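You operate a simulated robot arm through the tools that you are given. There is no shell and no other tool. Be economical: measure what you need, move in short steps, check, and stop when the job is done.

Carry out the task below with a simulated robot arm. There is one attempt and no reset: what you move stays moved.

TASK
Shut the orange-guard press down: tray off, bed in, air vented, main and light off.
Fine: the pressed tray goes on the brown bench; guard, settings and the other trays stay.
Where things are to end (x, y in the base frame): tray with purple grips within 60 mm of [490, -340].
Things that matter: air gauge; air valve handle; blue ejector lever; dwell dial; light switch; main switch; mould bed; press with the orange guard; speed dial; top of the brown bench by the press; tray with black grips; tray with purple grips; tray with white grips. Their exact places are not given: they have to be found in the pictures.

It is judged by the outcome, as a careful person would: the job done as asked, and still so three seconds after it is handed in. It fails if anything else is knocked over, pushed out of place, dropped, spilled or broken.

THE ROBOT
A 7-joint arm with a two-finger gripper, hanging from a carriage that runs on a rail from [9, 1203] to [-9, -1277] (x, y) and turns from -5.672 to 6.336 rad about z. Base frame: it is fixed where the carriage stands at the start and does not move with it; the origin is on the floor, on the carriage's upright axis, x ahead of it, y to its left, z up. Lengths are in mm, angles in rad, forces in N, time in s.
With the tool pointing down near the work surface it reaches from about 100 to 700 mm from the robot's upright axis, wherever it stands. Its first joint turns from -2.496 to 2.496 rad. Places, roughly: air gauge [600, 0, 700]; air valve handle [600, 100, 700]; blue ejector lever [700, 300, 1000]; dwell dial [700, -100, 900]; light switch [600, 300, 800]; main switch [700, -200, 900]; mould bed [700, 600, 900]; press with the orange guard [1100, 200, 800]; speed dial [800, 400, 1700]; top of the brown bench by the press [200, -400, 700]. Payload 1.37 kg.
The TCP is the grasp point between the finger pads, 16 mm short of the fingertips. In the tool frame z runs along the fingers and y along their closing line. The gripper opens to 92 mm. The gripper's body begins 74 mm behind the TCP.
Orientation is that of the tool frame in the base frame, as a unit quaternion [w, x, y, z]. With the fingers straight down and closing along the base's y, the tool's x points along the base's -x, its y along +y and its z along -z.

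THE INTERFACE
- The arm moves only by the tool send_rows. Its argument "commands" is a list that holds one entry, the list of rows, each a list of 7 numbers: the shift along the tool's x, y, z in units of 25 mm (1.0 is 25 mm), then the turn, a rotation vector about the tool's x, y, z in units of 8 degrees (1.0 is 8 degrees), then the opening, from 0 (shut) to 1 (fully open). In form: [[[x, y, z, wx, wy, wz, gripper], ...]]. A call has 1 to 10 rows; each row shifts and turns the commanded pose from where the row before left it, along the tool's axes as they then stand. A call with a number of a shift or a turn outside -1 to 1 is refused whole. Rows are played at 5 a second. More than 50 mm and 0.15 rad between two rows, or a gripper value outside its range, and nothing of the call is played. A pose out of reach is approached as far as the arm can. The call stops where the force on the tool passes 40 N (or 10 N more than at its start, if that is more) or the arm is blocked; 0.2 s more then pass. Each finger halts on what it meets, pressing with about 26 N; the grip force reading is that of the motor and also rises with nothing between the fingers. The clock runs only during rows and for 0.2 s after the last one: add rows that do not move to give the fingers time. It gives the time, the measured TCP pose, the force on the tool (base axes), the opening and the grip force at its end, in the units of the frame above (readings bear some noise), with the torque about the TCP (base axes, N m) and any sound that the robot's microphone picked up, and new pictures: "views" is both (left out), scene, wrist or none.
- Cameras (640 x 400 px; columns grow to the right, rows downward): "scene" is now at [274, 14.4, 1754.8]; the picture's right is [0.25, -0.97, 0.00], its down [-0.90, -0.24, -0.36] and it looks along [0.35, 0.09, -0.93] (base axes); focal length 214 px, centre (320, 200). "wrist" rides on the gripper at [71, 19, -111] in the tool frame; the picture's right is [-0.26, 0.97, 0.00], its down [-0.78, -0.21, -0.59] and it looks along [-0.57, -0.15, 0.81] (tool axes); focal length 280 px, centre (320, 200).
- slide_trunk(by): slides the trunk up (or, below 0, down) by that many mm; the arm and the scene camera ride with it, the base frame stays. It gives what a move gives, with no picture.
- steer(legs): drives the robot by 1 to 6 legs, each [ahead, left, turn to the left] in mm, mm and rad, along the robot's own axes; the way and the turn of a leg run together, so that a leg with both is an arc; at most 1500 mm and 3.142 rad a leg. The arm and the cameras ride along, it lands a little off, and it stops where it bumps. It keeps to its track: a leg is cut to what the track allows. It gives what a move gives, and a new picture of the scene camera.
- pan_tilt(pan, tilt): turns the head with the scene camera to pan (to the left, within 2.705 rad either way) and tilt (down, from -0.506 to 1.204), counted from straight ahead of the robot. It gives what a move gives, and a new picture of the scene camera.
- measure_at(camera, pixels): for up to 12 pixels [column, row] of the newest picture of that camera ("zoom" is the newest enlarged one), the place [x, y, z] in the base frame of the surface seen there, good to about 2 mm. The clock stands still meanwhile.
- close_up(camera, box): a new picture of the part [left, top, right, bottom] of that camera's present view, enlarged. The clock stands still meanwhile.
- finish_job(): hands the job in; it is judged then, once.

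Go step by step. Measure first, check grasps and placings, and put right what went wrong. The budget is 80 turns and 260 pictures, counting those below and the enlarged ones. Unless the task says otherwise, let go and move clear before handing in, and close with one line.

The tools are called after "Call:" by a JSON object that holds its "name" and its "arguments". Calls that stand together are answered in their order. send_rows: Moves the arm, as the interface text tells. Its arguments: {"type":"object","properties":{"commands":{"type":"array"},"views":{"type":"string","enum":["both","scene","wrist","none"]}},"required":["commands"]} The other tools are called the same way: slide_trunk (by) slides the trunk up or down; steer (legs) drives the base; pan_tilt (pan, tilt) turns the head that bears the scene camera; measure_at (camera, pixels) gives the place of the surface under pixels of a picture; close_up (camera, box) takes an enlarged picture of a part of a camera's view; finish_job () hands the job in.

At the start:

```text
t: 0.0
tcp_pos: [685.8, 409.0, 1195.8]
tool_rot: [0.0, 0.0, 1.0, 0.0]
wrist_force: [-0.6, 0.2, 0.2]
ft_torque: [-0.01, 0.02, -0.02]
gripper_width: 91.8
grasp_force: 0.0
trunk travel left (down, up): [-425.0, 156.0]
robot x, y, heading: [2.5, -1.4, 0.001]
head pan, tilt: [0.257, 1.201]
```

scene: 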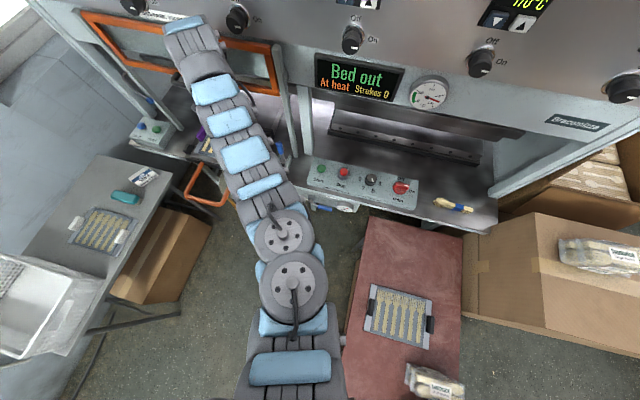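
wrist: 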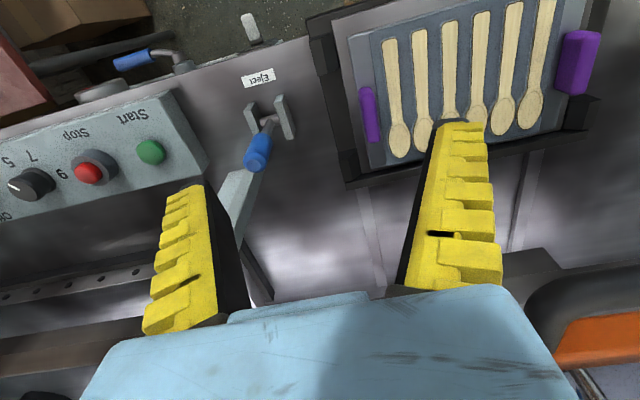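

The scene shows the press with a panel reading "Bed out", and the wrist view shows the purple-grip tray on the mould bed with the blue eject lever beside it. I'll look closer at the controls first.

Call:
{"name": "close_up", "arguments": {"camera": "scene", "box": [300, 40, 500, 220]}}

Call:
{"name": "close_up", "arguments": {"camera": "scene", "box": [60, 0, 320, 220]}}

Call:
{"name": "close_up", "arguments": {"camera": "wrist", "box": [0, 0, 640, 400]}}

Call:
{"name": "measure_at", "arguments": {"camera": "wrist", "pixels": [[368, 115], [578, 62], [257, 150], [150, 152], [350, 185], [320, 30], [130, 60], [280, 100], [470, 80], [570, 145], [595, 20]]}}

Call:
{"name": "measure_at", "arguments": {"camera": "scene", "pixels": [[401, 187], [370, 180], [320, 207], [347, 209], [430, 95], [400, 310], [372, 290], [430, 325], [400, 240], [350, 340], [455, 205], [380, 390]]}}

```text
2.22 times, centred on (400, 130) of scene
```

zoom: 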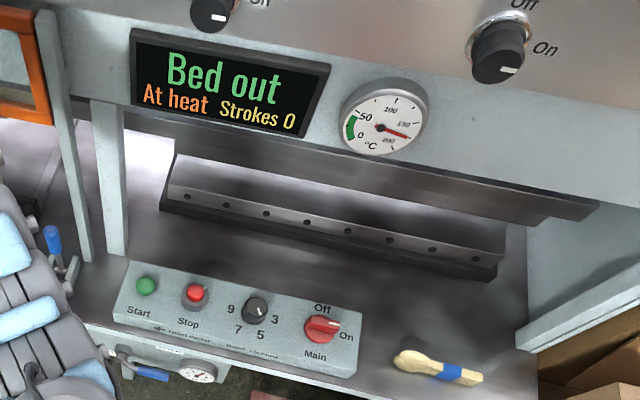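

```text
1.82 times, centred on (190, 110) of scene
```

zoom: 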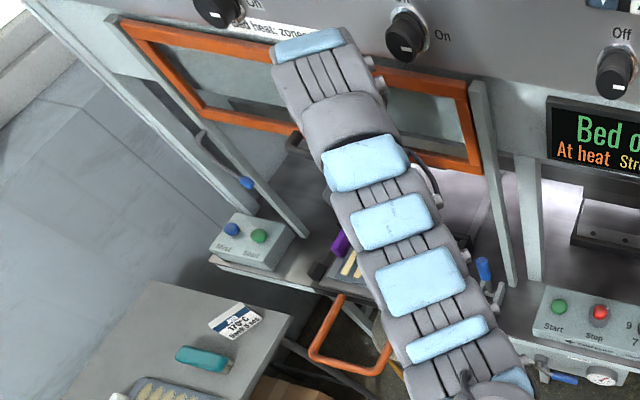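

```text
1.00 times, centred on (320, 200) of wrist (not enlarged: the box is as wide or as high as the picture)
```

zoom: 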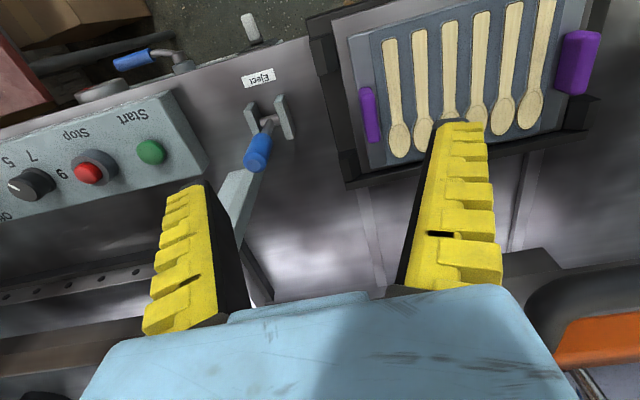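

```text
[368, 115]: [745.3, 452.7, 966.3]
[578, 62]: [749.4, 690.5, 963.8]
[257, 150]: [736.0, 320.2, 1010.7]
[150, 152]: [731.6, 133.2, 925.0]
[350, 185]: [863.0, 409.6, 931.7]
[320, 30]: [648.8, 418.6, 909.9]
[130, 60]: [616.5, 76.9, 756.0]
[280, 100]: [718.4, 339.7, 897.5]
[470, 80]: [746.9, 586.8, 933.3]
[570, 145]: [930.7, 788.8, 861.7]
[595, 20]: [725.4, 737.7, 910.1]
```

```text
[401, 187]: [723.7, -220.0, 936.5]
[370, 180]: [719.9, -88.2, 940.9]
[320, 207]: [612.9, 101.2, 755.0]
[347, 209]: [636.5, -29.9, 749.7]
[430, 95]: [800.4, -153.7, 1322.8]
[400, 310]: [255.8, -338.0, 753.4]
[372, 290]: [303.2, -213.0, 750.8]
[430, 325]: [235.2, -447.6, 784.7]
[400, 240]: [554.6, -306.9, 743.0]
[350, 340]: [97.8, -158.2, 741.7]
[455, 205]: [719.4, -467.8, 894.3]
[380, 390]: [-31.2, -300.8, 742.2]
```

The wrist view shows the tray grips at y≈453 and y≈690 and the eject lever at [736,320,1011]; the arm hides much of the bed. I'll look around with the head.

Call:
{"name": "pan_tilt", "arguments": {"pan": 0.7, "tilt": 0.75}}

Call:
{"name": "pan_tilt", "arguments": {"pan": 0.0, "tilt": 0.3}}

Call:
{"name": "pan_tilt", "arguments": {"pan": -0.4, "tilt": 0.8}}

```text
t: 0.9
tcp_pos: [685.2, 409.0, 1194.6]
tool_rot: [0.001, 0.001, 1.0, 0.0]
wrist_force: [-0.3, -0.6, 0.0]
ft_torque: [0.02, 0.01, -0.01]
gripper_width: 91.8
grasp_force: 0.1
trunk travel left (down, up): [-425.0, 156.0]
robot x, y, heading: [-0.2, -0.2, -0.003]
head pan, tilt: [0.7, 0.75]
```

scene: 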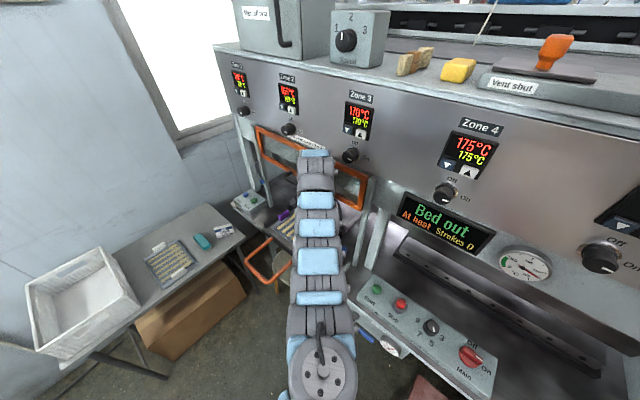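

```text
t: 2.0
tcp_pos: [685.5, 408.4, 1194.7]
tool_rot: [0.0, 0.0, 1.0, 0.0]
wrist_force: [-0.2, -0.1, 0.3]
ft_torque: [0.01, 0.0, 0.0]
gripper_width: 92.0
grasp_force: 0.0
trunk travel left (down, up): [-425.0, 156.0]
robot x, y, heading: [2.7, -2.6, 0.001]
head pan, tilt: [0.0, 0.3]
```

scene: 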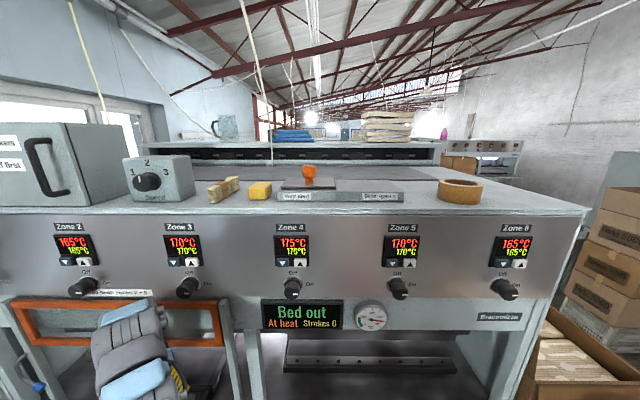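

```text
t: 2.9
tcp_pos: [686.4, 408.9, 1192.8]
tool_rot: [0.001, -0.001, 1.0, 0.0]
wrist_force: [-0.8, -0.1, 1.2]
ft_torque: [0.0, -0.03, 0.05]
gripper_width: 91.8
grasp_force: 0.2
trunk travel left (down, up): [-425.0, 156.0]
robot x, y, heading: [-0.9, 1.1, 0.004]
head pan, tilt: [-0.4, 0.799]
```

scene: 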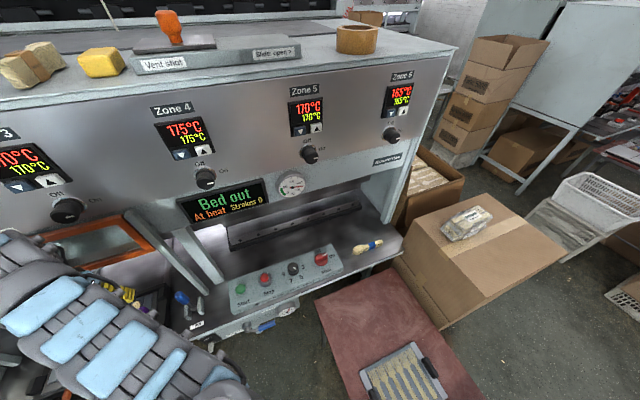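

The panels show "Vent shut / Slide open", zone knobs, and a labelled box on top. I'll read the labels.

Call:
{"name": "pan_tilt", "arguments": {"pan": 0.3, "tilt": 0.5}}

Call:
{"name": "close_up", "arguments": {"camera": "scene", "box": [0, 40, 320, 240]}}

Call:
{"name": "close_up", "arguments": {"camera": "scene", "box": [320, 40, 640, 240]}}

Call:
{"name": "pan_tilt", "arguments": {"pan": -0.1, "tilt": 1.15}}

Call:
{"name": "close_up", "arguments": {"camera": "scene", "box": [200, 130, 440, 280]}}

```text
t: 4.0
tcp_pos: [685.5, 408.8, 1194.3]
tool_rot: [0.0, 0.0, 1.0, 0.0]
wrist_force: [0.4, -0.1, -0.3]
ft_torque: [0.01, 0.01, -0.01]
gripper_width: 91.8
grasp_force: 0.1
trunk travel left (down, up): [-425.0, 156.0]
robot x, y, heading: [0.8, 0.1, 0.001]
head pan, tilt: [0.3, 0.499]
```

scene: 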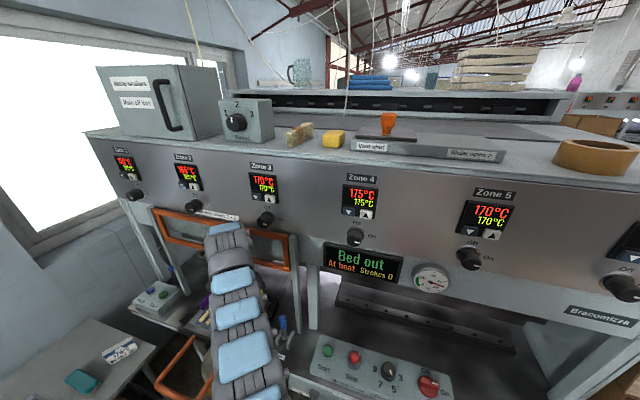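

```text
2.00 times, centred on (160, 140) of scene
```

zoom: 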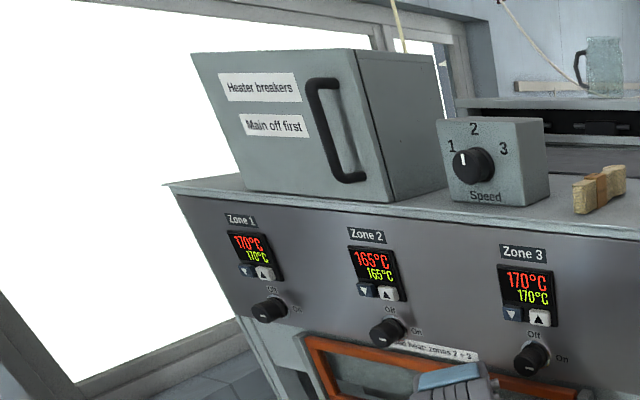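

```text
2.00 times, centred on (480, 140) of scene
```

zoom: 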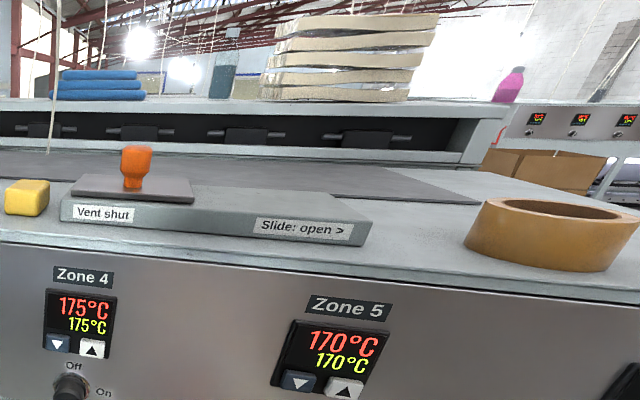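

```text
t: 5.0
tcp_pos: [684.4, 409.4, 1195.1]
tool_rot: [0.0, 0.001, 1.0, 0.0]
wrist_force: [0.4, -0.3, -0.2]
ft_torque: [0.01, -0.03, -0.02]
gripper_width: 92.2
grasp_force: 0.0
trunk travel left (down, up): [-425.0, 156.0]
robot x, y, heading: [-0.3, 0.5, -0.001]
head pan, tilt: [-0.099, 1.15]
```

scene: 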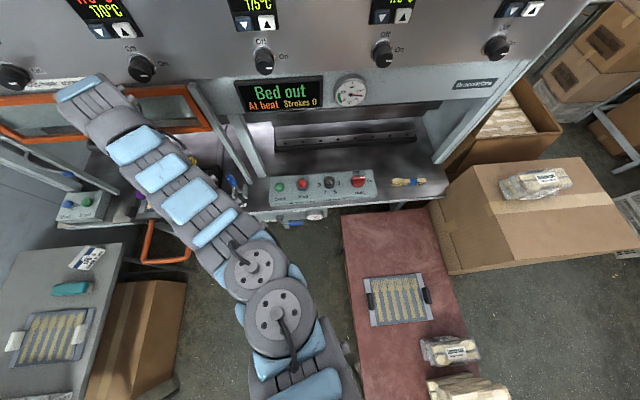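

```text
2.67 times, centred on (320, 205) of scene
```

zoom: 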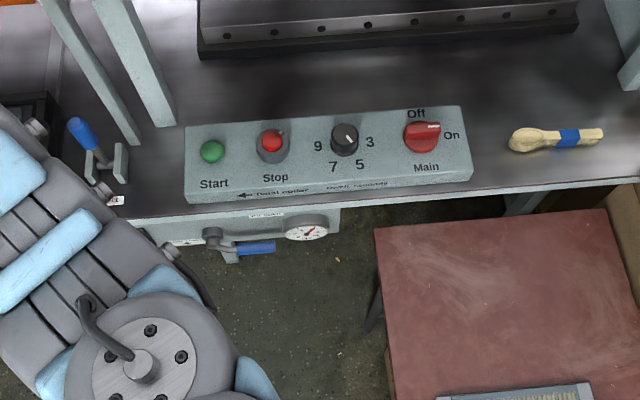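

The panel shows Main pointing On, the dial at 3-ish, and the air valve with blue lever and gauge beneath. I'll pull the arm back and left to view the bed, eject lever and front edge.

Call:
{"name": "send_rows", "arguments": {"commands": [[[1, 0.3, 0, 0, 0, 0, 1], [1, 0.3, 0, 0, 0, 0, 1], [1, 0.3, 0, 0, 0, 0, 1], [1, 0.3, 0, 0, 0, 0, 1], [1, 0.3, 0, 0, 0, 0, 1], [1, 0.3, 0, 0, 0, 0, 1], [1, 0.3, 0, 0, 0, 0, 1], [1, 0.3, 0, 0, 0, 0, 1]]], "views": "wrist"}}

Call:
{"name": "pan_tilt", "arguments": {"pan": 0.6, "tilt": 0.9}}

```text
t: 6.8
tcp_pos: [551.1, 448.1, 1195.5]
tool_rot: [0.0, 0.001, 1.0, 0.001]
wrist_force: [0.8, -0.4, -1.0]
ft_torque: [0.01, -0.01, 0.07]
gripper_width: 91.8
grasp_force: 0.0
out of reach, approached as far as the arm can: row 6, 7, 8
trunk travel left (down, up): [-425.0, 156.0]
robot x, y, heading: [-6.2, 1.2, -0.005]
head pan, tilt: [-0.099, 1.15]
```

wrist: 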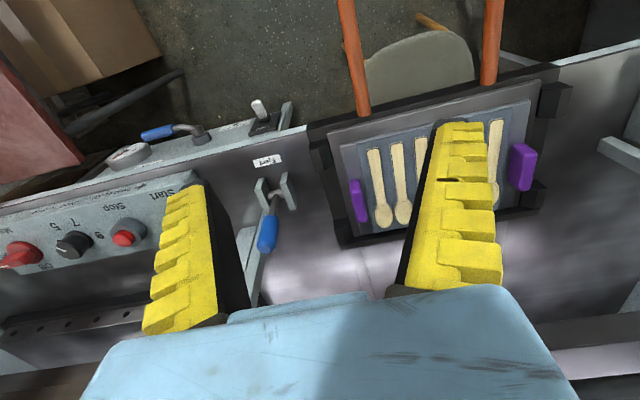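

```text
t: 7.9
tcp_pos: [552.8, 446.3, 1195.9]
tool_rot: [0.0, 0.001, 1.0, 0.0]
wrist_force: [-0.4, 0.2, 0.0]
ft_torque: [0.0, 0.03, -0.07]
gripper_width: 92.0
grasp_force: 0.0
trunk travel left (down, up): [-425.0, 156.0]
robot x, y, heading: [-2.8, -1.2, 0.001]
head pan, tilt: [0.6, 0.901]
```

scene: 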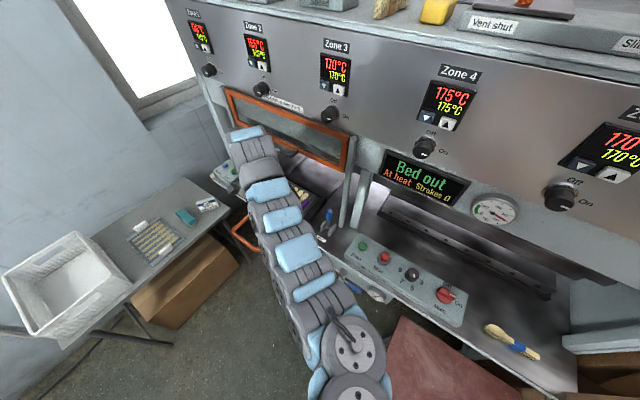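

The wrist view clearly shows the bed with its orange handle pointing toward -x, the eject lever at (268,225), and the light toggle at (260,110). I'll centre the arm and drive left to work in front of the bed.

Call:
{"name": "send_rows", "arguments": {"commands": [[[0, -1, 0, 0, 0, 0, 1], [0, -1, 0, 0, 0, 0, 1], [0, -1, 0, 0, 0, 0, 1], [0, -1, 0, 0, 0, 0, 1], [0, -1, 0, 0, 0, 0, 1], [0, -1, 0, 0, 0, 0, 1], [0, -1, 0, 0, 0, 0, 1], [0, -1, 0, 0, 0, 0, 1], [0, -1, 0, 0, 0, 0, 1], [0, -1, 0, 0, 0, 0, 1]]], "views": "wrist"}}

Call:
{"name": "steer", "arguments": {"legs": [[0, 300, 0]]}}

Call:
{"name": "close_up", "arguments": {"camera": "wrist", "box": [0, 0, 640, 400]}}

```text
t: 10.1
tcp_pos: [551.9, 447.1, 1195.8]
tool_rot: [0.0, 0.0, 1.0, 0.0]
wrist_force: [-0.1, -0.2, -0.2]
ft_torque: [-0.02, 0.05, -0.03]
gripper_width: 91.7
grasp_force: 0.2
out of reach, approached as far as the arm can: row 1, 2, 3, 4, 5, 6, 7, 8, 9, 10
trunk travel left (down, up): [-425.0, 156.0]
robot x, y, heading: [-1.2, 2.8, 0.0]
head pan, tilt: [0.6, 0.901]
```

wrist: 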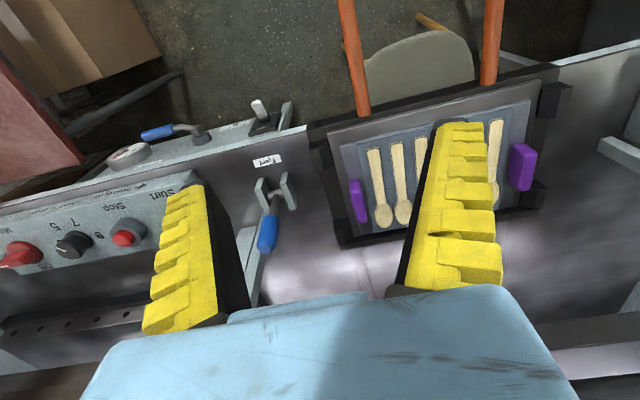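

```text
t: 12.1
tcp_pos: [555.3, 742.2, 1195.6]
tool_rot: [0.0, 0.0, 1.0, 0.0]
wrist_force: [0.3, -0.4, -0.2]
ft_torque: [-0.01, 0.02, -0.01]
gripper_width: 91.9
grasp_force: 0.1
trunk travel left (down, up): [-425.0, 156.0]
robot x, y, heading: [1.8, 295.6, -0.004]
head pan, tilt: [0.6, 0.901]
```

scene: 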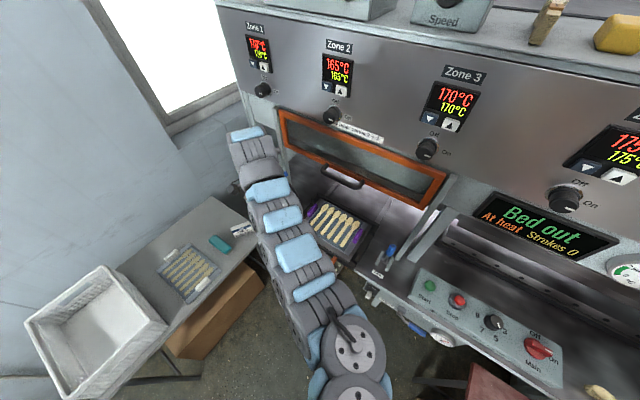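

```text
1.00 times, centred on (320, 200) of wrist (not enlarged: the box is as wide or as high as the picture)
```

zoom: 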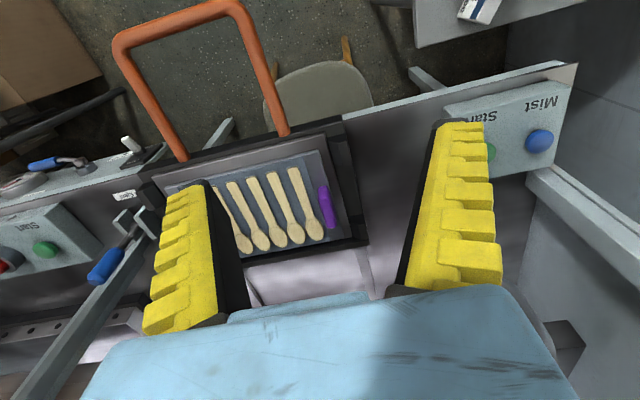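

The arm was folded too tight to move. I'll extend outward first, then sweep toward -y.

Call:
{"name": "send_rows", "arguments": {"commands": [[[-1, 0, 0, 0, 0, 0, 1], [-1, 0, 0, 0, 0, 0, 1], [-1, -1, 0, 0, 0, 0, 1], [0, -1, 0, 0, 0, 0, 1], [0, -1, 0, 0, 0, 0, 1], [0, -1, 0, 0, 0, 0, 1]]], "views": "wrist"}}

```text
t: 13.5
tcp_pos: [629.9, 653.7, 1197.1]
tool_rot: [0.001, -0.001, 1.0, 0.0]
wrist_force: [0.2, 0.1, 0.0]
ft_torque: [0.01, 0.0, -0.02]
gripper_width: 92.0
grasp_force: 0.2
out of reach, approached as far as the arm can: row 6
trunk travel left (down, up): [-425.0, 156.0]
robot x, y, heading: [0.3, 300.5, -0.003]
head pan, tilt: [0.6, 0.901]
```

wrist: 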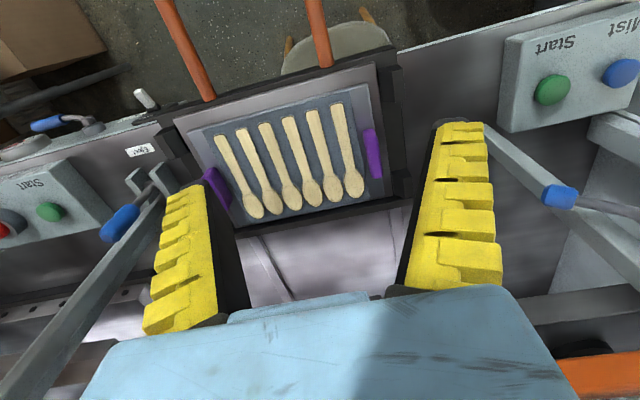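

Clear view of the tray now: blue grid on a grey plate with purple grips at (215,190) and (372,152). I'll measure bed, tray, lever, and handle.

Call:
{"name": "measure_at", "arguments": {"camera": "wrist", "pixels": [[215, 190], [372, 152], [370, 130], [376, 176], [208, 170], [226, 206], [187, 135], [385, 60], [120, 222], [155, 178], [146, 98], [205, 95]]}}

Call:
{"name": "measure_at", "arguments": {"camera": "wrist", "pixels": [[290, 105], [260, 200], [395, 110], [172, 145], [330, 215], [325, 60], [194, 152], [372, 80], [300, 85], [48, 122], [552, 90], [560, 195]]}}

Call:
{"name": "close_up", "arguments": {"camera": "wrist", "box": [80, 40, 420, 250]}}

```text
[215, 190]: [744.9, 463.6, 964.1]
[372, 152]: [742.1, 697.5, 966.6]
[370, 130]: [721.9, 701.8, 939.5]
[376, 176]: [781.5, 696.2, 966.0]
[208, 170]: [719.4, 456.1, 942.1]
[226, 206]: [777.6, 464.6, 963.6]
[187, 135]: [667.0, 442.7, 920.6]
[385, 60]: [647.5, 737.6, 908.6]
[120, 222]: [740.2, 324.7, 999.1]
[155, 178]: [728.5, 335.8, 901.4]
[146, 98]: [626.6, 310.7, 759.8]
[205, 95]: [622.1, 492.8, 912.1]
```

```text
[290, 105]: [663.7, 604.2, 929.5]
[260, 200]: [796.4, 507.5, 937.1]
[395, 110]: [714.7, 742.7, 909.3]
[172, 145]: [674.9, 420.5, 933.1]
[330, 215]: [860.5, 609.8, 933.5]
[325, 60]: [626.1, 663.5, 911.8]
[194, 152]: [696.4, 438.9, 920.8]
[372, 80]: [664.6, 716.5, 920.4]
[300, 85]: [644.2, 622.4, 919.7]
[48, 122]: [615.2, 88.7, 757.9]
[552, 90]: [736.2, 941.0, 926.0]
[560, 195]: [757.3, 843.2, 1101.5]
```

```text
1.88 times, centred on (250, 145) of wrist
```

zoom: 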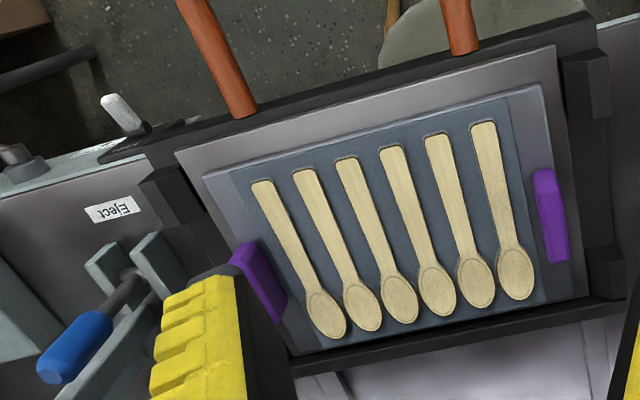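

Tray grips are at y≈462 and ≈698, z up to 966; lever tip at ~[739,323,1003] pivoting near [728,335,900]. I'll inspect the lever's surroundings.

Call:
{"name": "measure_at", "arguments": {"camera": "wrist", "pixels": [[110, 232], [133, 210], [145, 200], [100, 280], [130, 245], [40, 350], [136, 178], [165, 175]]}}

Call:
{"name": "close_up", "arguments": {"camera": "scene", "box": [300, 180, 460, 290]}}

Call:
{"name": "measure_at", "arguments": {"camera": "scene", "pixels": [[392, 249], [378, 262], [337, 205], [356, 243], [428, 182], [445, 190], [440, 210], [280, 125], [342, 178], [420, 210]]}}

```text
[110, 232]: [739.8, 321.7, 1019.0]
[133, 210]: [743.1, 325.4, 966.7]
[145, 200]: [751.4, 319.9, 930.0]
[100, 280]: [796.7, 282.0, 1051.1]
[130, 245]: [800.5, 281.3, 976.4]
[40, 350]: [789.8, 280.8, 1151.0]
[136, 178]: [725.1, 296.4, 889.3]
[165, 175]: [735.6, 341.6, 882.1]
```

```text
3.64 times, centred on (380, 235) of scene
```

zoom: 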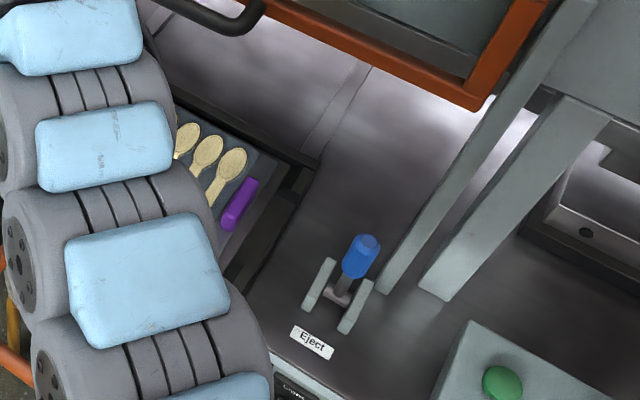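

```text
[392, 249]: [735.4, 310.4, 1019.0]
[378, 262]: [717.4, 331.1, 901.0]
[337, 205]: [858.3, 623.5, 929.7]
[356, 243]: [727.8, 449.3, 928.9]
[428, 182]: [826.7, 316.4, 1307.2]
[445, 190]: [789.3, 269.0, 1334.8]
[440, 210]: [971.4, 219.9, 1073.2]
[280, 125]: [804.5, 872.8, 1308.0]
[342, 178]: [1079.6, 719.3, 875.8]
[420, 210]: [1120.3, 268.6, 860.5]
```

The lever centre is about (748,315,1000), with the grey post at x≥789, y≈281. I'll move around to in front of the lever.

Call:
{"name": "send_rows", "arguments": {"commands": [[[0, 0, 1, 0, 0, 0, 1], [0, 0, 1, 0, 0, 0, 1], [0, -1, 1, 0, 0, 0, 1], [0, -1, 0, 0, 0, 0, 1], [0, -1, 0, 0, 0, 0, 1], [0, -1, 0, 0, 0, 0, 1], [0, -1, 0, 0, 0, 0, 1], [0, -1, 0, 0, 0, 0, 1], [0, -1, 0, 0, 0, 0, 1], [0, -1, 0, 0, 0, 0, 1]]], "views": "none"}}

Call:
{"name": "send_rows", "arguments": {"commands": [[[0, -1, 0, 0, 0, 0, 0.8], [0, -1, 0, 0, 0, 0, 0.8], [0, -1, 0, 0, 0, 0, 0.8], [0, -1, 0, 0, 0, 0, 0.8]]], "views": "wrist"}}

```text
t: 15.7
tcp_pos: [677.2, 475.6, 1087.0]
tool_rot: [0.0, 0.001, 1.0, -0.001]
wrist_force: [-0.8, 0.1, -0.4]
ft_torque: [-0.02, -0.01, -0.03]
gripper_width: 91.7
grasp_force: 0.1
out of reach, approached as far as the arm can: row 4, 5, 6, 7, 8, 9, 10
trunk travel left (down, up): [-425.0, 156.0]
robot x, y, heading: [2.7, 292.1, -0.001]
head pan, tilt: [0.6, 0.901]
```

```text
t: 16.7
tcp_pos: [682.6, 376.7, 1076.0]
tool_rot: [0.001, 0.001, 1.0, 0.0]
wrist_force: [0.5, 0.9, -0.3]
ft_torque: [0.01, 0.01, -0.05]
gripper_width: 75.3
grasp_force: 1.5
out of reach, approached as far as the arm can: row 1, 2, 4
trunk travel left (down, up): [-425.0, 156.0]
robot x, y, heading: [2.4, 292.8, -0.002]
head pan, tilt: [0.6, 0.901]
```

wrist: 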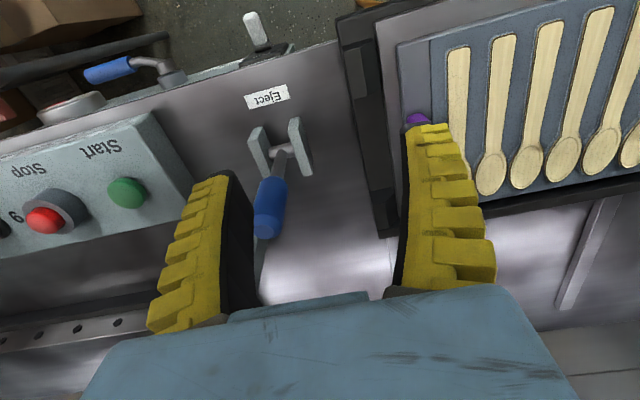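

The reach limit inside is troublesome; I'll raise the trunk so the arm works lower relative to its shoulder, and measure the lever.

Call:
{"name": "measure_at", "arguments": {"camera": "wrist", "pixels": [[266, 185], [263, 230], [258, 205], [282, 195], [280, 152]]}}

Call:
{"name": "slide_trunk", "arguments": {"by": 150}}

Call:
{"name": "send_rows", "arguments": {"commands": [[[0, -1, 1, 0, 0, 0, 0.8], [0, -1, 1, 0, 0, 0, 0.8], [0, -0.5, 1, 0, 0, 0, 0.8], [0, 0, 1, 0, 0, 0, 0.8], [0, 0, 1, 0, 0, 0, 0.8], [0, 0, 1, 0, 0, 0, 0.8]]], "views": "wrist"}}

```text
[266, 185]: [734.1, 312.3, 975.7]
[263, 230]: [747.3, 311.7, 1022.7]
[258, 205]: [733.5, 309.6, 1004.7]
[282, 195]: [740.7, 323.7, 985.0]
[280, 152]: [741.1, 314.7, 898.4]
```

```text
t: 18.4
tcp_pos: [681.9, 375.9, 1225.7]
tool_rot: [0.001, 0.001, 1.0, 0.0]
wrist_force: [0.0, -1.1, 0.3]
ft_torque: [0.0, 0.02, -0.03]
gripper_width: 75.5
grasp_force: 1.5
trunk travel left (down, up): [-575.0, 6.0]
robot x, y, heading: [2.9, 296.4, -0.0]
head pan, tilt: [0.6, 0.901]
```

```text
t: 19.8
tcp_pos: [683.8, 315.4, 1077.0]
tool_rot: [0.003, 0.002, 1.0, -0.001]
wrist_force: [-0.1, 0.7, -0.7]
ft_torque: [0.0, 0.02, 0.0]
gripper_width: 75.3
grasp_force: 1.0
trunk travel left (down, up): [-575.0, 6.0]
robot x, y, heading: [2.3, 295.2, -0.001]
head pan, tilt: [0.6, 0.901]
```

wrist: 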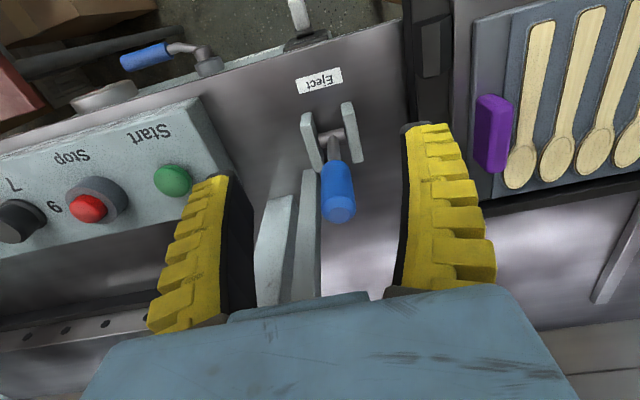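

Lever handle centre about (745,312,~995), aligned between the fingers. I'll go down in front and then forward around it and grip.

Call:
{"name": "send_rows", "arguments": {"commands": [[[0, 0, 1, 0, 0, 0, 0.8], [0, -0.1, 1, 0, 0, 0, 0.8], [0, 0, 1, 0, 0, 0, 0.8], [-0.8, 0, 0, 0, 0, 0, 0.8], [-0.8, 0, 0, 0, 0, 0, 0.8], [-0.8, 0, 0, 0, 0, 0, 0.8], [0, 0, 0, 0, 0, 0, 0.8], [0, 0, 0, 0, 0, 0, 0.3], [0, 0, 0, 0, 0, 0, 0.05], [0, 0, 0, 0, 0, 0, 0.05]]], "views": "wrist"}}

```text
t: 22.0
tcp_pos: [746.5, 313.3, 1002.9]
tool_rot: [0.001, 0.001, 1.0, 0.0]
wrist_force: [1.3, 6.2, 1.0]
ft_torque: [0.05, -0.16, 0.0]
gripper_width: 20.3
grasp_force: 27.9
trunk travel left (down, up): [-575.0, 6.0]
robot x, y, heading: [1.5, 295.2, -0.006]
head pan, tilt: [0.6, 0.901]
```

wrist: 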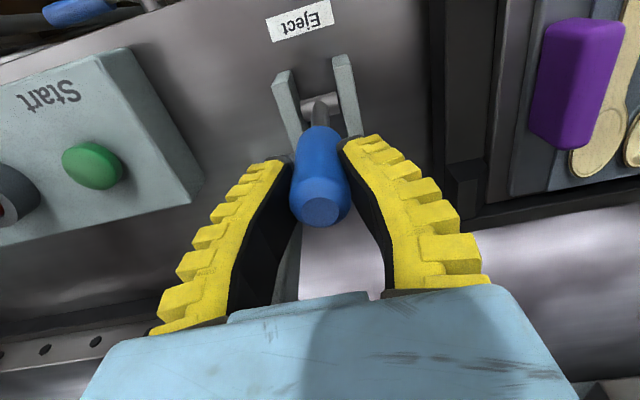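

Gripped the lever (20 mm wide). I'll pull it toward the operator (-x) in a small arc and watch the force.

Call:
{"name": "send_rows", "arguments": {"commands": [[[0.6, 0, -0.07, 0, -1, 0, 0.05], [0.6, 0, -0.07, 0, -1, 0, 0.05]]], "views": "wrist"}}

```text
t: 22.4
tcp_pos: [739.5, 312.5, 991.1]
tool_rot: [0.024, -0.013, 0.999, -0.03]
wrist_force: [-0.5, 5.2, 24.9]
ft_torque: [0.11, 0.02, -0.03]
gripper_width: 27.0
grasp_force: 28.3
trunk travel left (down, up): [-575.0, 6.0]
robot x, y, heading: [2.7, 298.0, -0.005]
head pan, tilt: [0.6, 0.901]
stopped in row 1: the force on the tool passed its limit at 73 N (the readings are from after the stop); the commanded pose is now the measured one
```

wrist: 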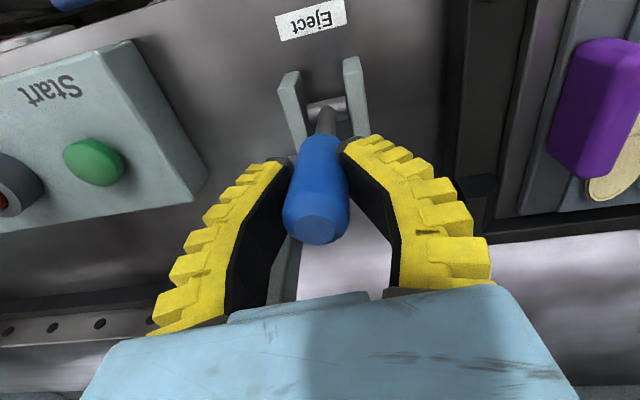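

The pull was stopped by a force spike. I'll relax the grip and re-measure the lever to see if it moved.

Call:
{"name": "send_rows", "arguments": {"commands": [[[0, 0, 0, 0, 0, 0, 0.5], [0, 0, 0, 0, 0, 0, 0.5]]], "views": "wrist"}}

Call:
{"name": "close_up", "arguments": {"camera": "scene", "box": [300, 180, 460, 290]}}

```text
t: 23.0
tcp_pos: [735.0, 311.0, 987.2]
tool_rot: [0.019, -0.013, 0.999, -0.03]
wrist_force: [0.1, -0.2, -1.0]
ft_torque: [0.01, -0.03, 0.0]
gripper_width: 49.2
grasp_force: 1.8
trunk travel left (down, up): [-575.0, 6.0]
robot x, y, heading: [6.4, 292.4, 0.004]
head pan, tilt: [0.6, 0.901]
```

wrist: 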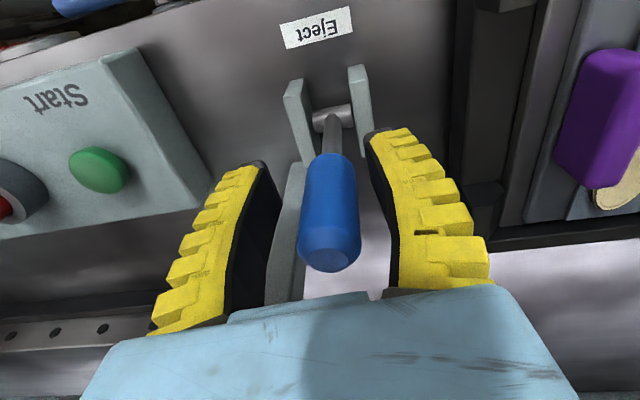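

```text
3.64 times, centred on (380, 235) of scene
```

zoom: 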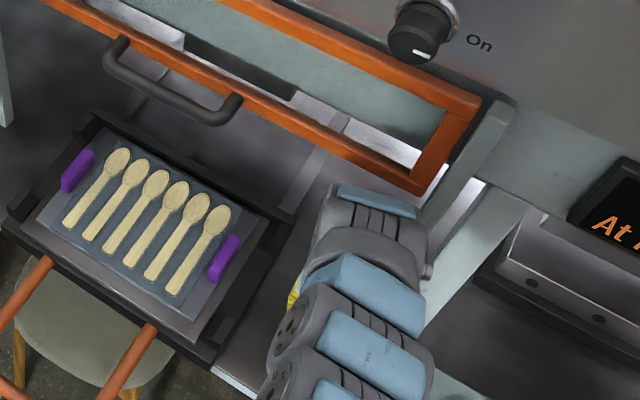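

Call:
{"name": "measure_at", "arguments": {"camera": "wrist", "pixels": [[333, 118], [330, 170], [330, 210], [330, 232], [330, 255], [310, 95], [318, 120], [334, 145]]}}

```text
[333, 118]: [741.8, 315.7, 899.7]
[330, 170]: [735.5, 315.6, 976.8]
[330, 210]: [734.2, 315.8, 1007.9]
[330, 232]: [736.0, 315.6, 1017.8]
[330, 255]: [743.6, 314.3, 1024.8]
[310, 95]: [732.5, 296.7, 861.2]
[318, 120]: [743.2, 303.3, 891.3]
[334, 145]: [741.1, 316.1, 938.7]
```

The lever is still vertical (handle axis x≈746, hub z≈895), unmoved. I'll re-grip and pull slowly in small steps in case it is damped.

Call:
{"name": "send_rows", "arguments": {"commands": [[[-0.45, 0.15, -0.5, 0, 0, 0, 0.5], [0, 0, 0, 0, 0, 0, 0.5], [0, 0, 0, 0, 0, 0, 0.05], [0, 0, 0, 0, 0, 0, 0.05], [0, 0, 0, 0, 0, 0, 0.05], [0.1, 0, 0, 0, 0, 0, 0.05], [0.1, 0, 0, 0, 0, 0, 0.05], [0.1, 0, 0, 0, 0, 0, 0.05], [0.1, 0, 0, 0, 0, 0, 0.05]]], "views": "wrist"}}

```text
t: 25.0
tcp_pos: [738.1, 313.7, 1002.1]
tool_rot: [0.022, -0.012, 0.999, -0.031]
wrist_force: [9.7, -11.1, -8.0]
ft_torque: [0.0, -0.79, -0.1]
gripper_width: 17.7
grasp_force: 28.3
trunk travel left (down, up): [-575.0, 6.0]
robot x, y, heading: [-1.5, 293.0, 0.0]
head pan, tilt: [0.6, 0.901]
```

wrist: 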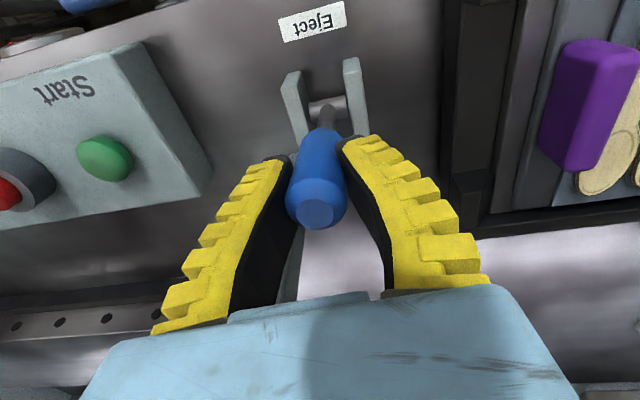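

Force is only ~10 N and it seems to be following. I'll continue slowly with matching rotation.

Call:
{"name": "send_rows", "arguments": {"commands": [[[0.12, 0, 0, 0, -0.4, 0, 0.05], [0.12, 0, 0, 0, -0.3, 0, 0.05], [0.12, 0, 0, 0, -0.2, 0, 0.05], [0.12, 0, 0, 0, -0.2, 0, 0.05], [0.12, 0, 0, 0, -0.2, 0, 0.05], [0.12, 0, 0, 0, -0.2, 0, 0.05]]], "views": "wrist"}}

```text
t: 26.4
tcp_pos: [718.0, 312.7, 997.1]
tool_rot: [0.124, -0.017, 0.992, -0.029]
wrist_force: [-3.0, -5.9, 2.7]
ft_torque: [0.02, 0.24, -0.15]
gripper_width: 16.9
grasp_force: 27.9
trunk travel left (down, up): [-575.0, 6.0]
robot x, y, heading: [2.9, 291.8, 0.0]
head pan, tilt: [0.6, 0.901]
```

wrist: 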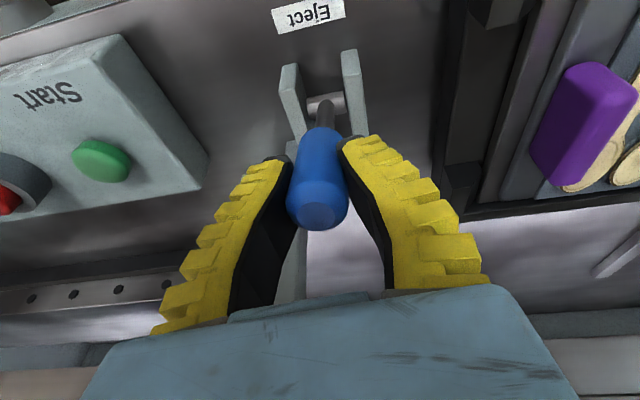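

The lever follows (about 15° now) with small forces. Continue the arc.

Call:
{"name": "send_rows", "arguments": {"commands": [[[0.16, 0, 0, 0, -0.27, 0, 0.05], [0.16, 0, 0, 0, -0.27, 0, 0.05], [0.16, 0, 0, 0, -0.27, 0, 0.05], [0.16, 0, 0, 0, -0.27, 0, 0.05], [0.16, 0, 0, 0, -0.27, 0, 0.05], [0.16, 0, 0, 0, -0.27, 0, 0.05], [0.16, 0, 0, 0, -0.27, 0, 0.05], [0.16, 0, 0, 0, -0.27, 0, 0.05], [0.16, 0, 0, 0, -0.27, 0, 0.05], [0.16, 0, 0, 0, -0.27, 0, 0.05]]], "views": "both"}}

Call:
{"name": "close_up", "arguments": {"camera": "scene", "box": [300, 180, 460, 290]}}

```text
t: 28.6
tcp_pos: [682.7, 312.7, 981.4]
tool_rot: [0.309, -0.021, 0.95, -0.025]
wrist_force: [-8.4, 0.9, 9.4]
ft_torque: [0.05, 0.22, -0.06]
gripper_width: 16.2
grasp_force: 28.3
trunk travel left (down, up): [-575.0, 6.0]
robot x, y, heading: [0.4, 295.1, -0.002]
head pan, tilt: [0.6, 0.901]
```

scene: 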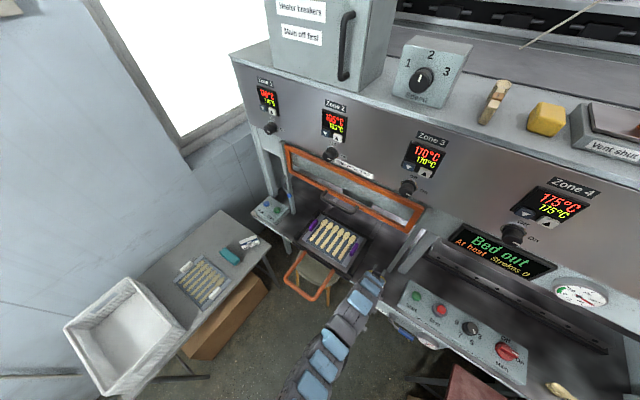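
wrist: 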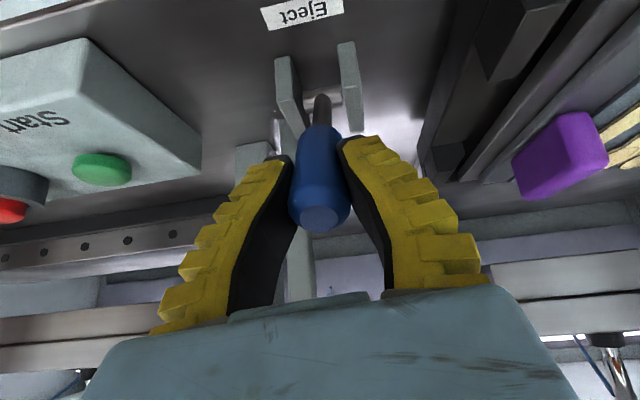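

```text
3.64 times, centred on (380, 235) of scene
```

zoom: 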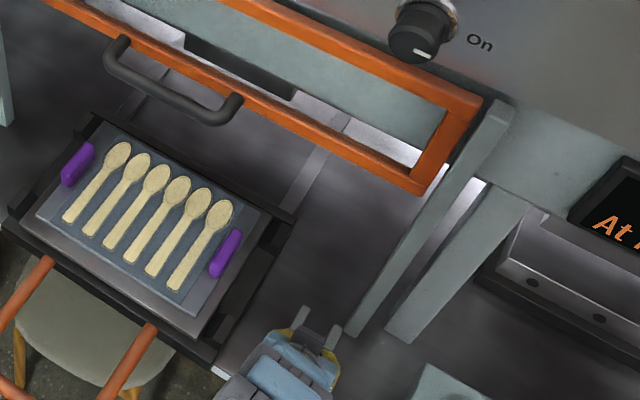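

The tray appears to be rising. I'll measure the tray and continue the lever until it stops.

Call:
{"name": "measure_at", "arguments": {"camera": "zoom", "pixels": [[228, 250], [78, 165], [185, 318], [150, 210]]}}

Call:
{"name": "send_rows", "arguments": {"commands": [[[0.16, 0, 0, 0, -0.27, 0, 0.05], [0.16, 0, 0, 0, -0.27, 0, 0.05], [0.16, 0, 0, 0, -0.27, 0, 0.05], [0.16, 0, 0, 0, -0.27, 0, 0.05], [0.16, 0, 0, 0, -0.27, 0, 0.05], [0.16, 0, 0, 0, -0.27, 0, 0.05]]], "views": "wrist"}}

Call:
{"name": "close_up", "arguments": {"camera": "scene", "box": [300, 180, 460, 290]}}

Call:
{"name": "measure_at", "arguments": {"camera": "zoom", "pixels": [[228, 250], [78, 165], [185, 318], [150, 210]]}}

```text
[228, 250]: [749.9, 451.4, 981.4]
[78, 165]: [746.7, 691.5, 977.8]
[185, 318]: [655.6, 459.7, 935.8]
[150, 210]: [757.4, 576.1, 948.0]
```

```text
t: 30.0
tcp_pos: [664.4, 313.5, 964.4]
tool_rot: [0.413, -0.024, 0.91, -0.023]
wrist_force: [-5.2, 5.2, 9.1]
ft_torque: [0.02, 0.5, 0.07]
gripper_width: 17.3
grasp_force: 28.2
trunk travel left (down, up): [-575.0, 6.0]
robot x, y, heading: [5.4, 292.9, -0.005]
head pan, tilt: [0.6, 0.901]
```

wrist: 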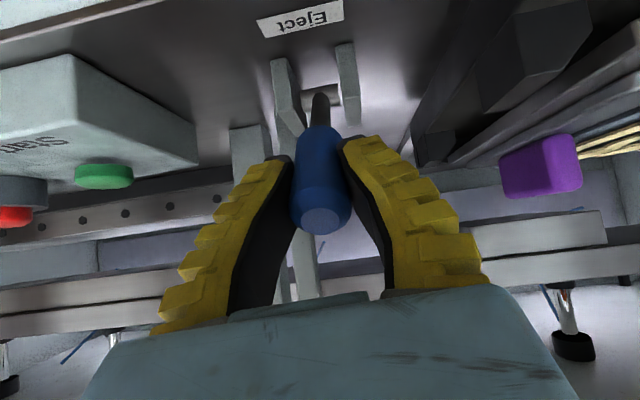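

```text
3.64 times, centred on (380, 235) of scene
```

zoom: 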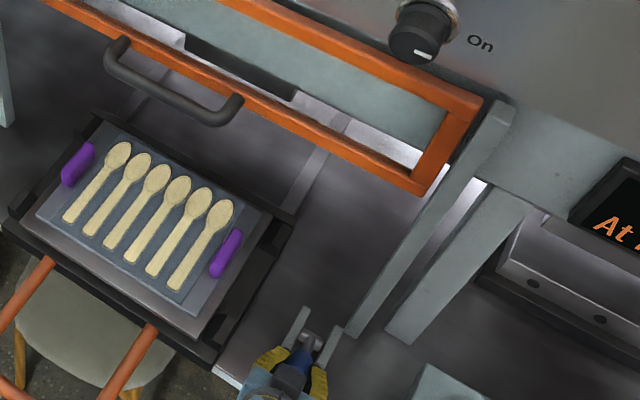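

```text
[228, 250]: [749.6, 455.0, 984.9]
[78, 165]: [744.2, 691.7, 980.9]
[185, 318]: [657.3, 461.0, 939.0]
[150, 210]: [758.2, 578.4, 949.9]
```

The tray has risen ~17 mm. A bit further until the lever stops.

Call:
{"name": "send_rows", "arguments": {"commands": [[[0.16, 0, 0, 0, -0.27, 0, 0.05], [0.16, 0, 0, 0, -0.27, 0, 0.05], [0.16, 0, 0, 0, -0.27, 0, 0.05], [0.16, 0, 0, 0, -0.27, 0, 0.05], [0.16, 0, 0, 0, -0.27, 0, 0.05], [0.16, 0, 0, 0, -0.27, 0, 0.05]]], "views": "wrist"}}

Call:
{"name": "close_up", "arguments": {"camera": "scene", "box": [300, 180, 460, 290]}}

Call:
{"name": "measure_at", "arguments": {"camera": "zoom", "pixels": [[228, 250], [78, 165], [185, 318], [150, 210]]}}

```text
t: 31.0
tcp_pos: [664.3, 313.4, 961.2]
tool_rot: [0.489, -0.025, 0.872, -0.022]
wrist_force: [15.1, 7.3, 8.1]
ft_torque: [0.04, 0.24, 0.07]
gripper_width: 15.6
grasp_force: 27.6
trunk travel left (down, up): [-575.0, 6.0]
robot x, y, heading: [4.0, 294.8, -0.001]
head pan, tilt: [0.6, 0.901]
stopped in row 5: the force on the tool passed its limit at 42 N (the readings are from after the stop); the commanded pose is now the measured one
```

wrist: 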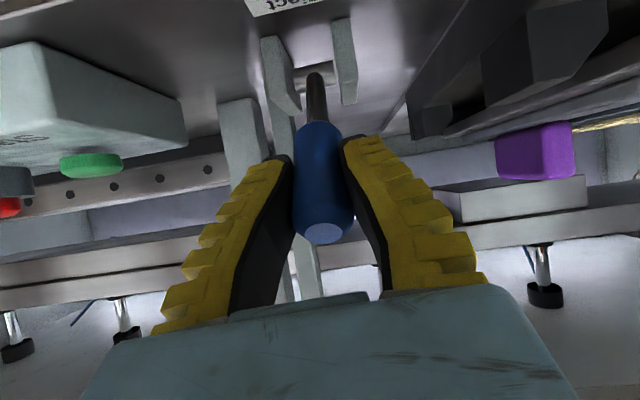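

```text
3.64 times, centred on (380, 235) of scene
```

zoom: 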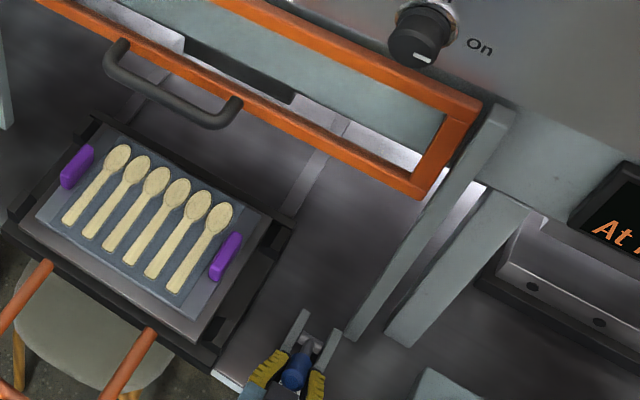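

```text
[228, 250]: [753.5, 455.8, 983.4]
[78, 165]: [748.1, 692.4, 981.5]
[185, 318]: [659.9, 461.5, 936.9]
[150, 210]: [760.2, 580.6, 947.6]
```

The lever is at its end stop. I'll release, back off along the tool axis and check whether lever and tray stay.

Call:
{"name": "send_rows", "arguments": {"commands": [[[0, 0, 0, 0, 0, 0, 0.8], [0, 0, 0, 0, 0, 0, 0.8], [0, 0, 0, 0, 0, 0, 0.8], [0, 0, -1, 0, 0, 0, 0.8], [0, 0, -1, 0, 0, 0, 0.8], [-0.5, 0, -1, 0, 0, 0, 0.8], [-1, 0, -0.5, 0, 1, 0, 0.8], [-1, 0, 0, 0, 1, 0, 0.8], [-1, 0, 0, 0, 1, 0, 0.8], [-1, 0, 0, 0, 1, 0, 0.8]]], "views": "both"}}

Call:
{"name": "close_up", "arguments": {"camera": "scene", "box": [280, 180, 440, 290]}}

```text
t: 33.2
tcp_pos: [657.9, 320.8, 1086.3]
tool_rot: [0.224, -0.017, 0.974, -0.028]
wrist_force: [-0.7, -1.0, -0.2]
ft_torque: [-0.03, -0.08, 0.01]
gripper_width: 75.5
grasp_force: 0.6
trunk travel left (down, up): [-575.0, 6.0]
robot x, y, heading: [2.1, 297.6, -0.007]
head pan, tilt: [0.6, 0.901]
```

scene: 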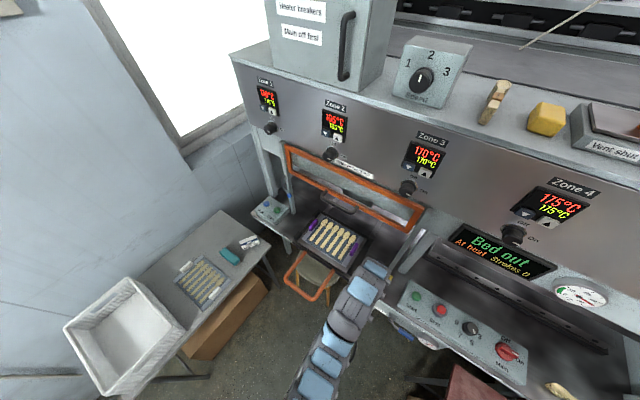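
wrist: 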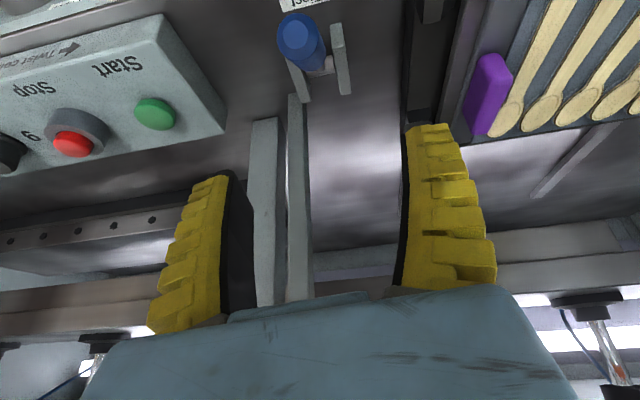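

```text
3.64 times, centred on (360, 235) of scene
```

zoom: 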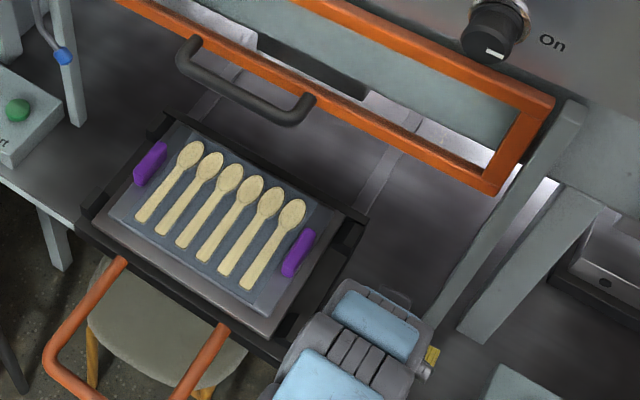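

Lever stays down and the tray seems raised. I'll straighten the tool over the -y purple grip and measure it.

Call:
{"name": "send_rows", "arguments": {"commands": [[[0, 1, 0, 0, 1, 0, 0.8], [0, 1, 0, 0, 1, 0, 0.8], [0, 1, 0, 0, 1, 0, 0.8], [0, 1, 0, 0, 0.3, 0, 0.8], [0, 1, 0, 0, 0, 0, 0.8]]], "views": "wrist"}}

Call:
{"name": "measure_at", "arguments": {"camera": "zoom", "pixels": [[298, 254], [310, 235], [285, 272], [252, 325], [330, 210], [150, 163], [305, 100], [180, 60], [252, 110], [490, 180], [190, 135], [110, 215]]}}

```text
t: 34.4
tcp_pos: [655.4, 443.2, 1076.4]
tool_rot: [-0.004, -0.011, 0.999, -0.031]
wrist_force: [1.2, -0.4, 0.8]
ft_torque: [-0.02, 0.01, 0.01]
gripper_width: 75.2
grasp_force: 0.7
trunk travel left (down, up): [-575.0, 6.0]
robot x, y, heading: [-1.4, 293.8, -0.0]
head pan, tilt: [0.6, 0.901]
```

wrist: 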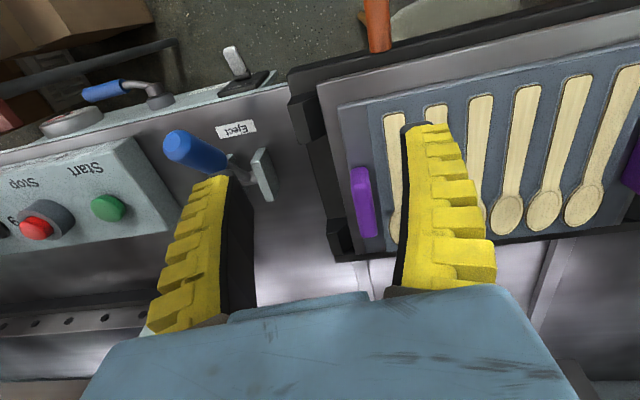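

```text
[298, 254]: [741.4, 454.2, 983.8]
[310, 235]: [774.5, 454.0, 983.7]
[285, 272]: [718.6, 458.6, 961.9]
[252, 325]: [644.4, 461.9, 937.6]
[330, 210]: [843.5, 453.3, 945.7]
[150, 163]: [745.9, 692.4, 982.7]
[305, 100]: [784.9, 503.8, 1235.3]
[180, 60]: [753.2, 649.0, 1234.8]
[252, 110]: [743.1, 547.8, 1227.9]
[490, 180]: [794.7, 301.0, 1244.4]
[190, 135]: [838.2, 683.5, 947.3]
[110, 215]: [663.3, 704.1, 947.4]
```

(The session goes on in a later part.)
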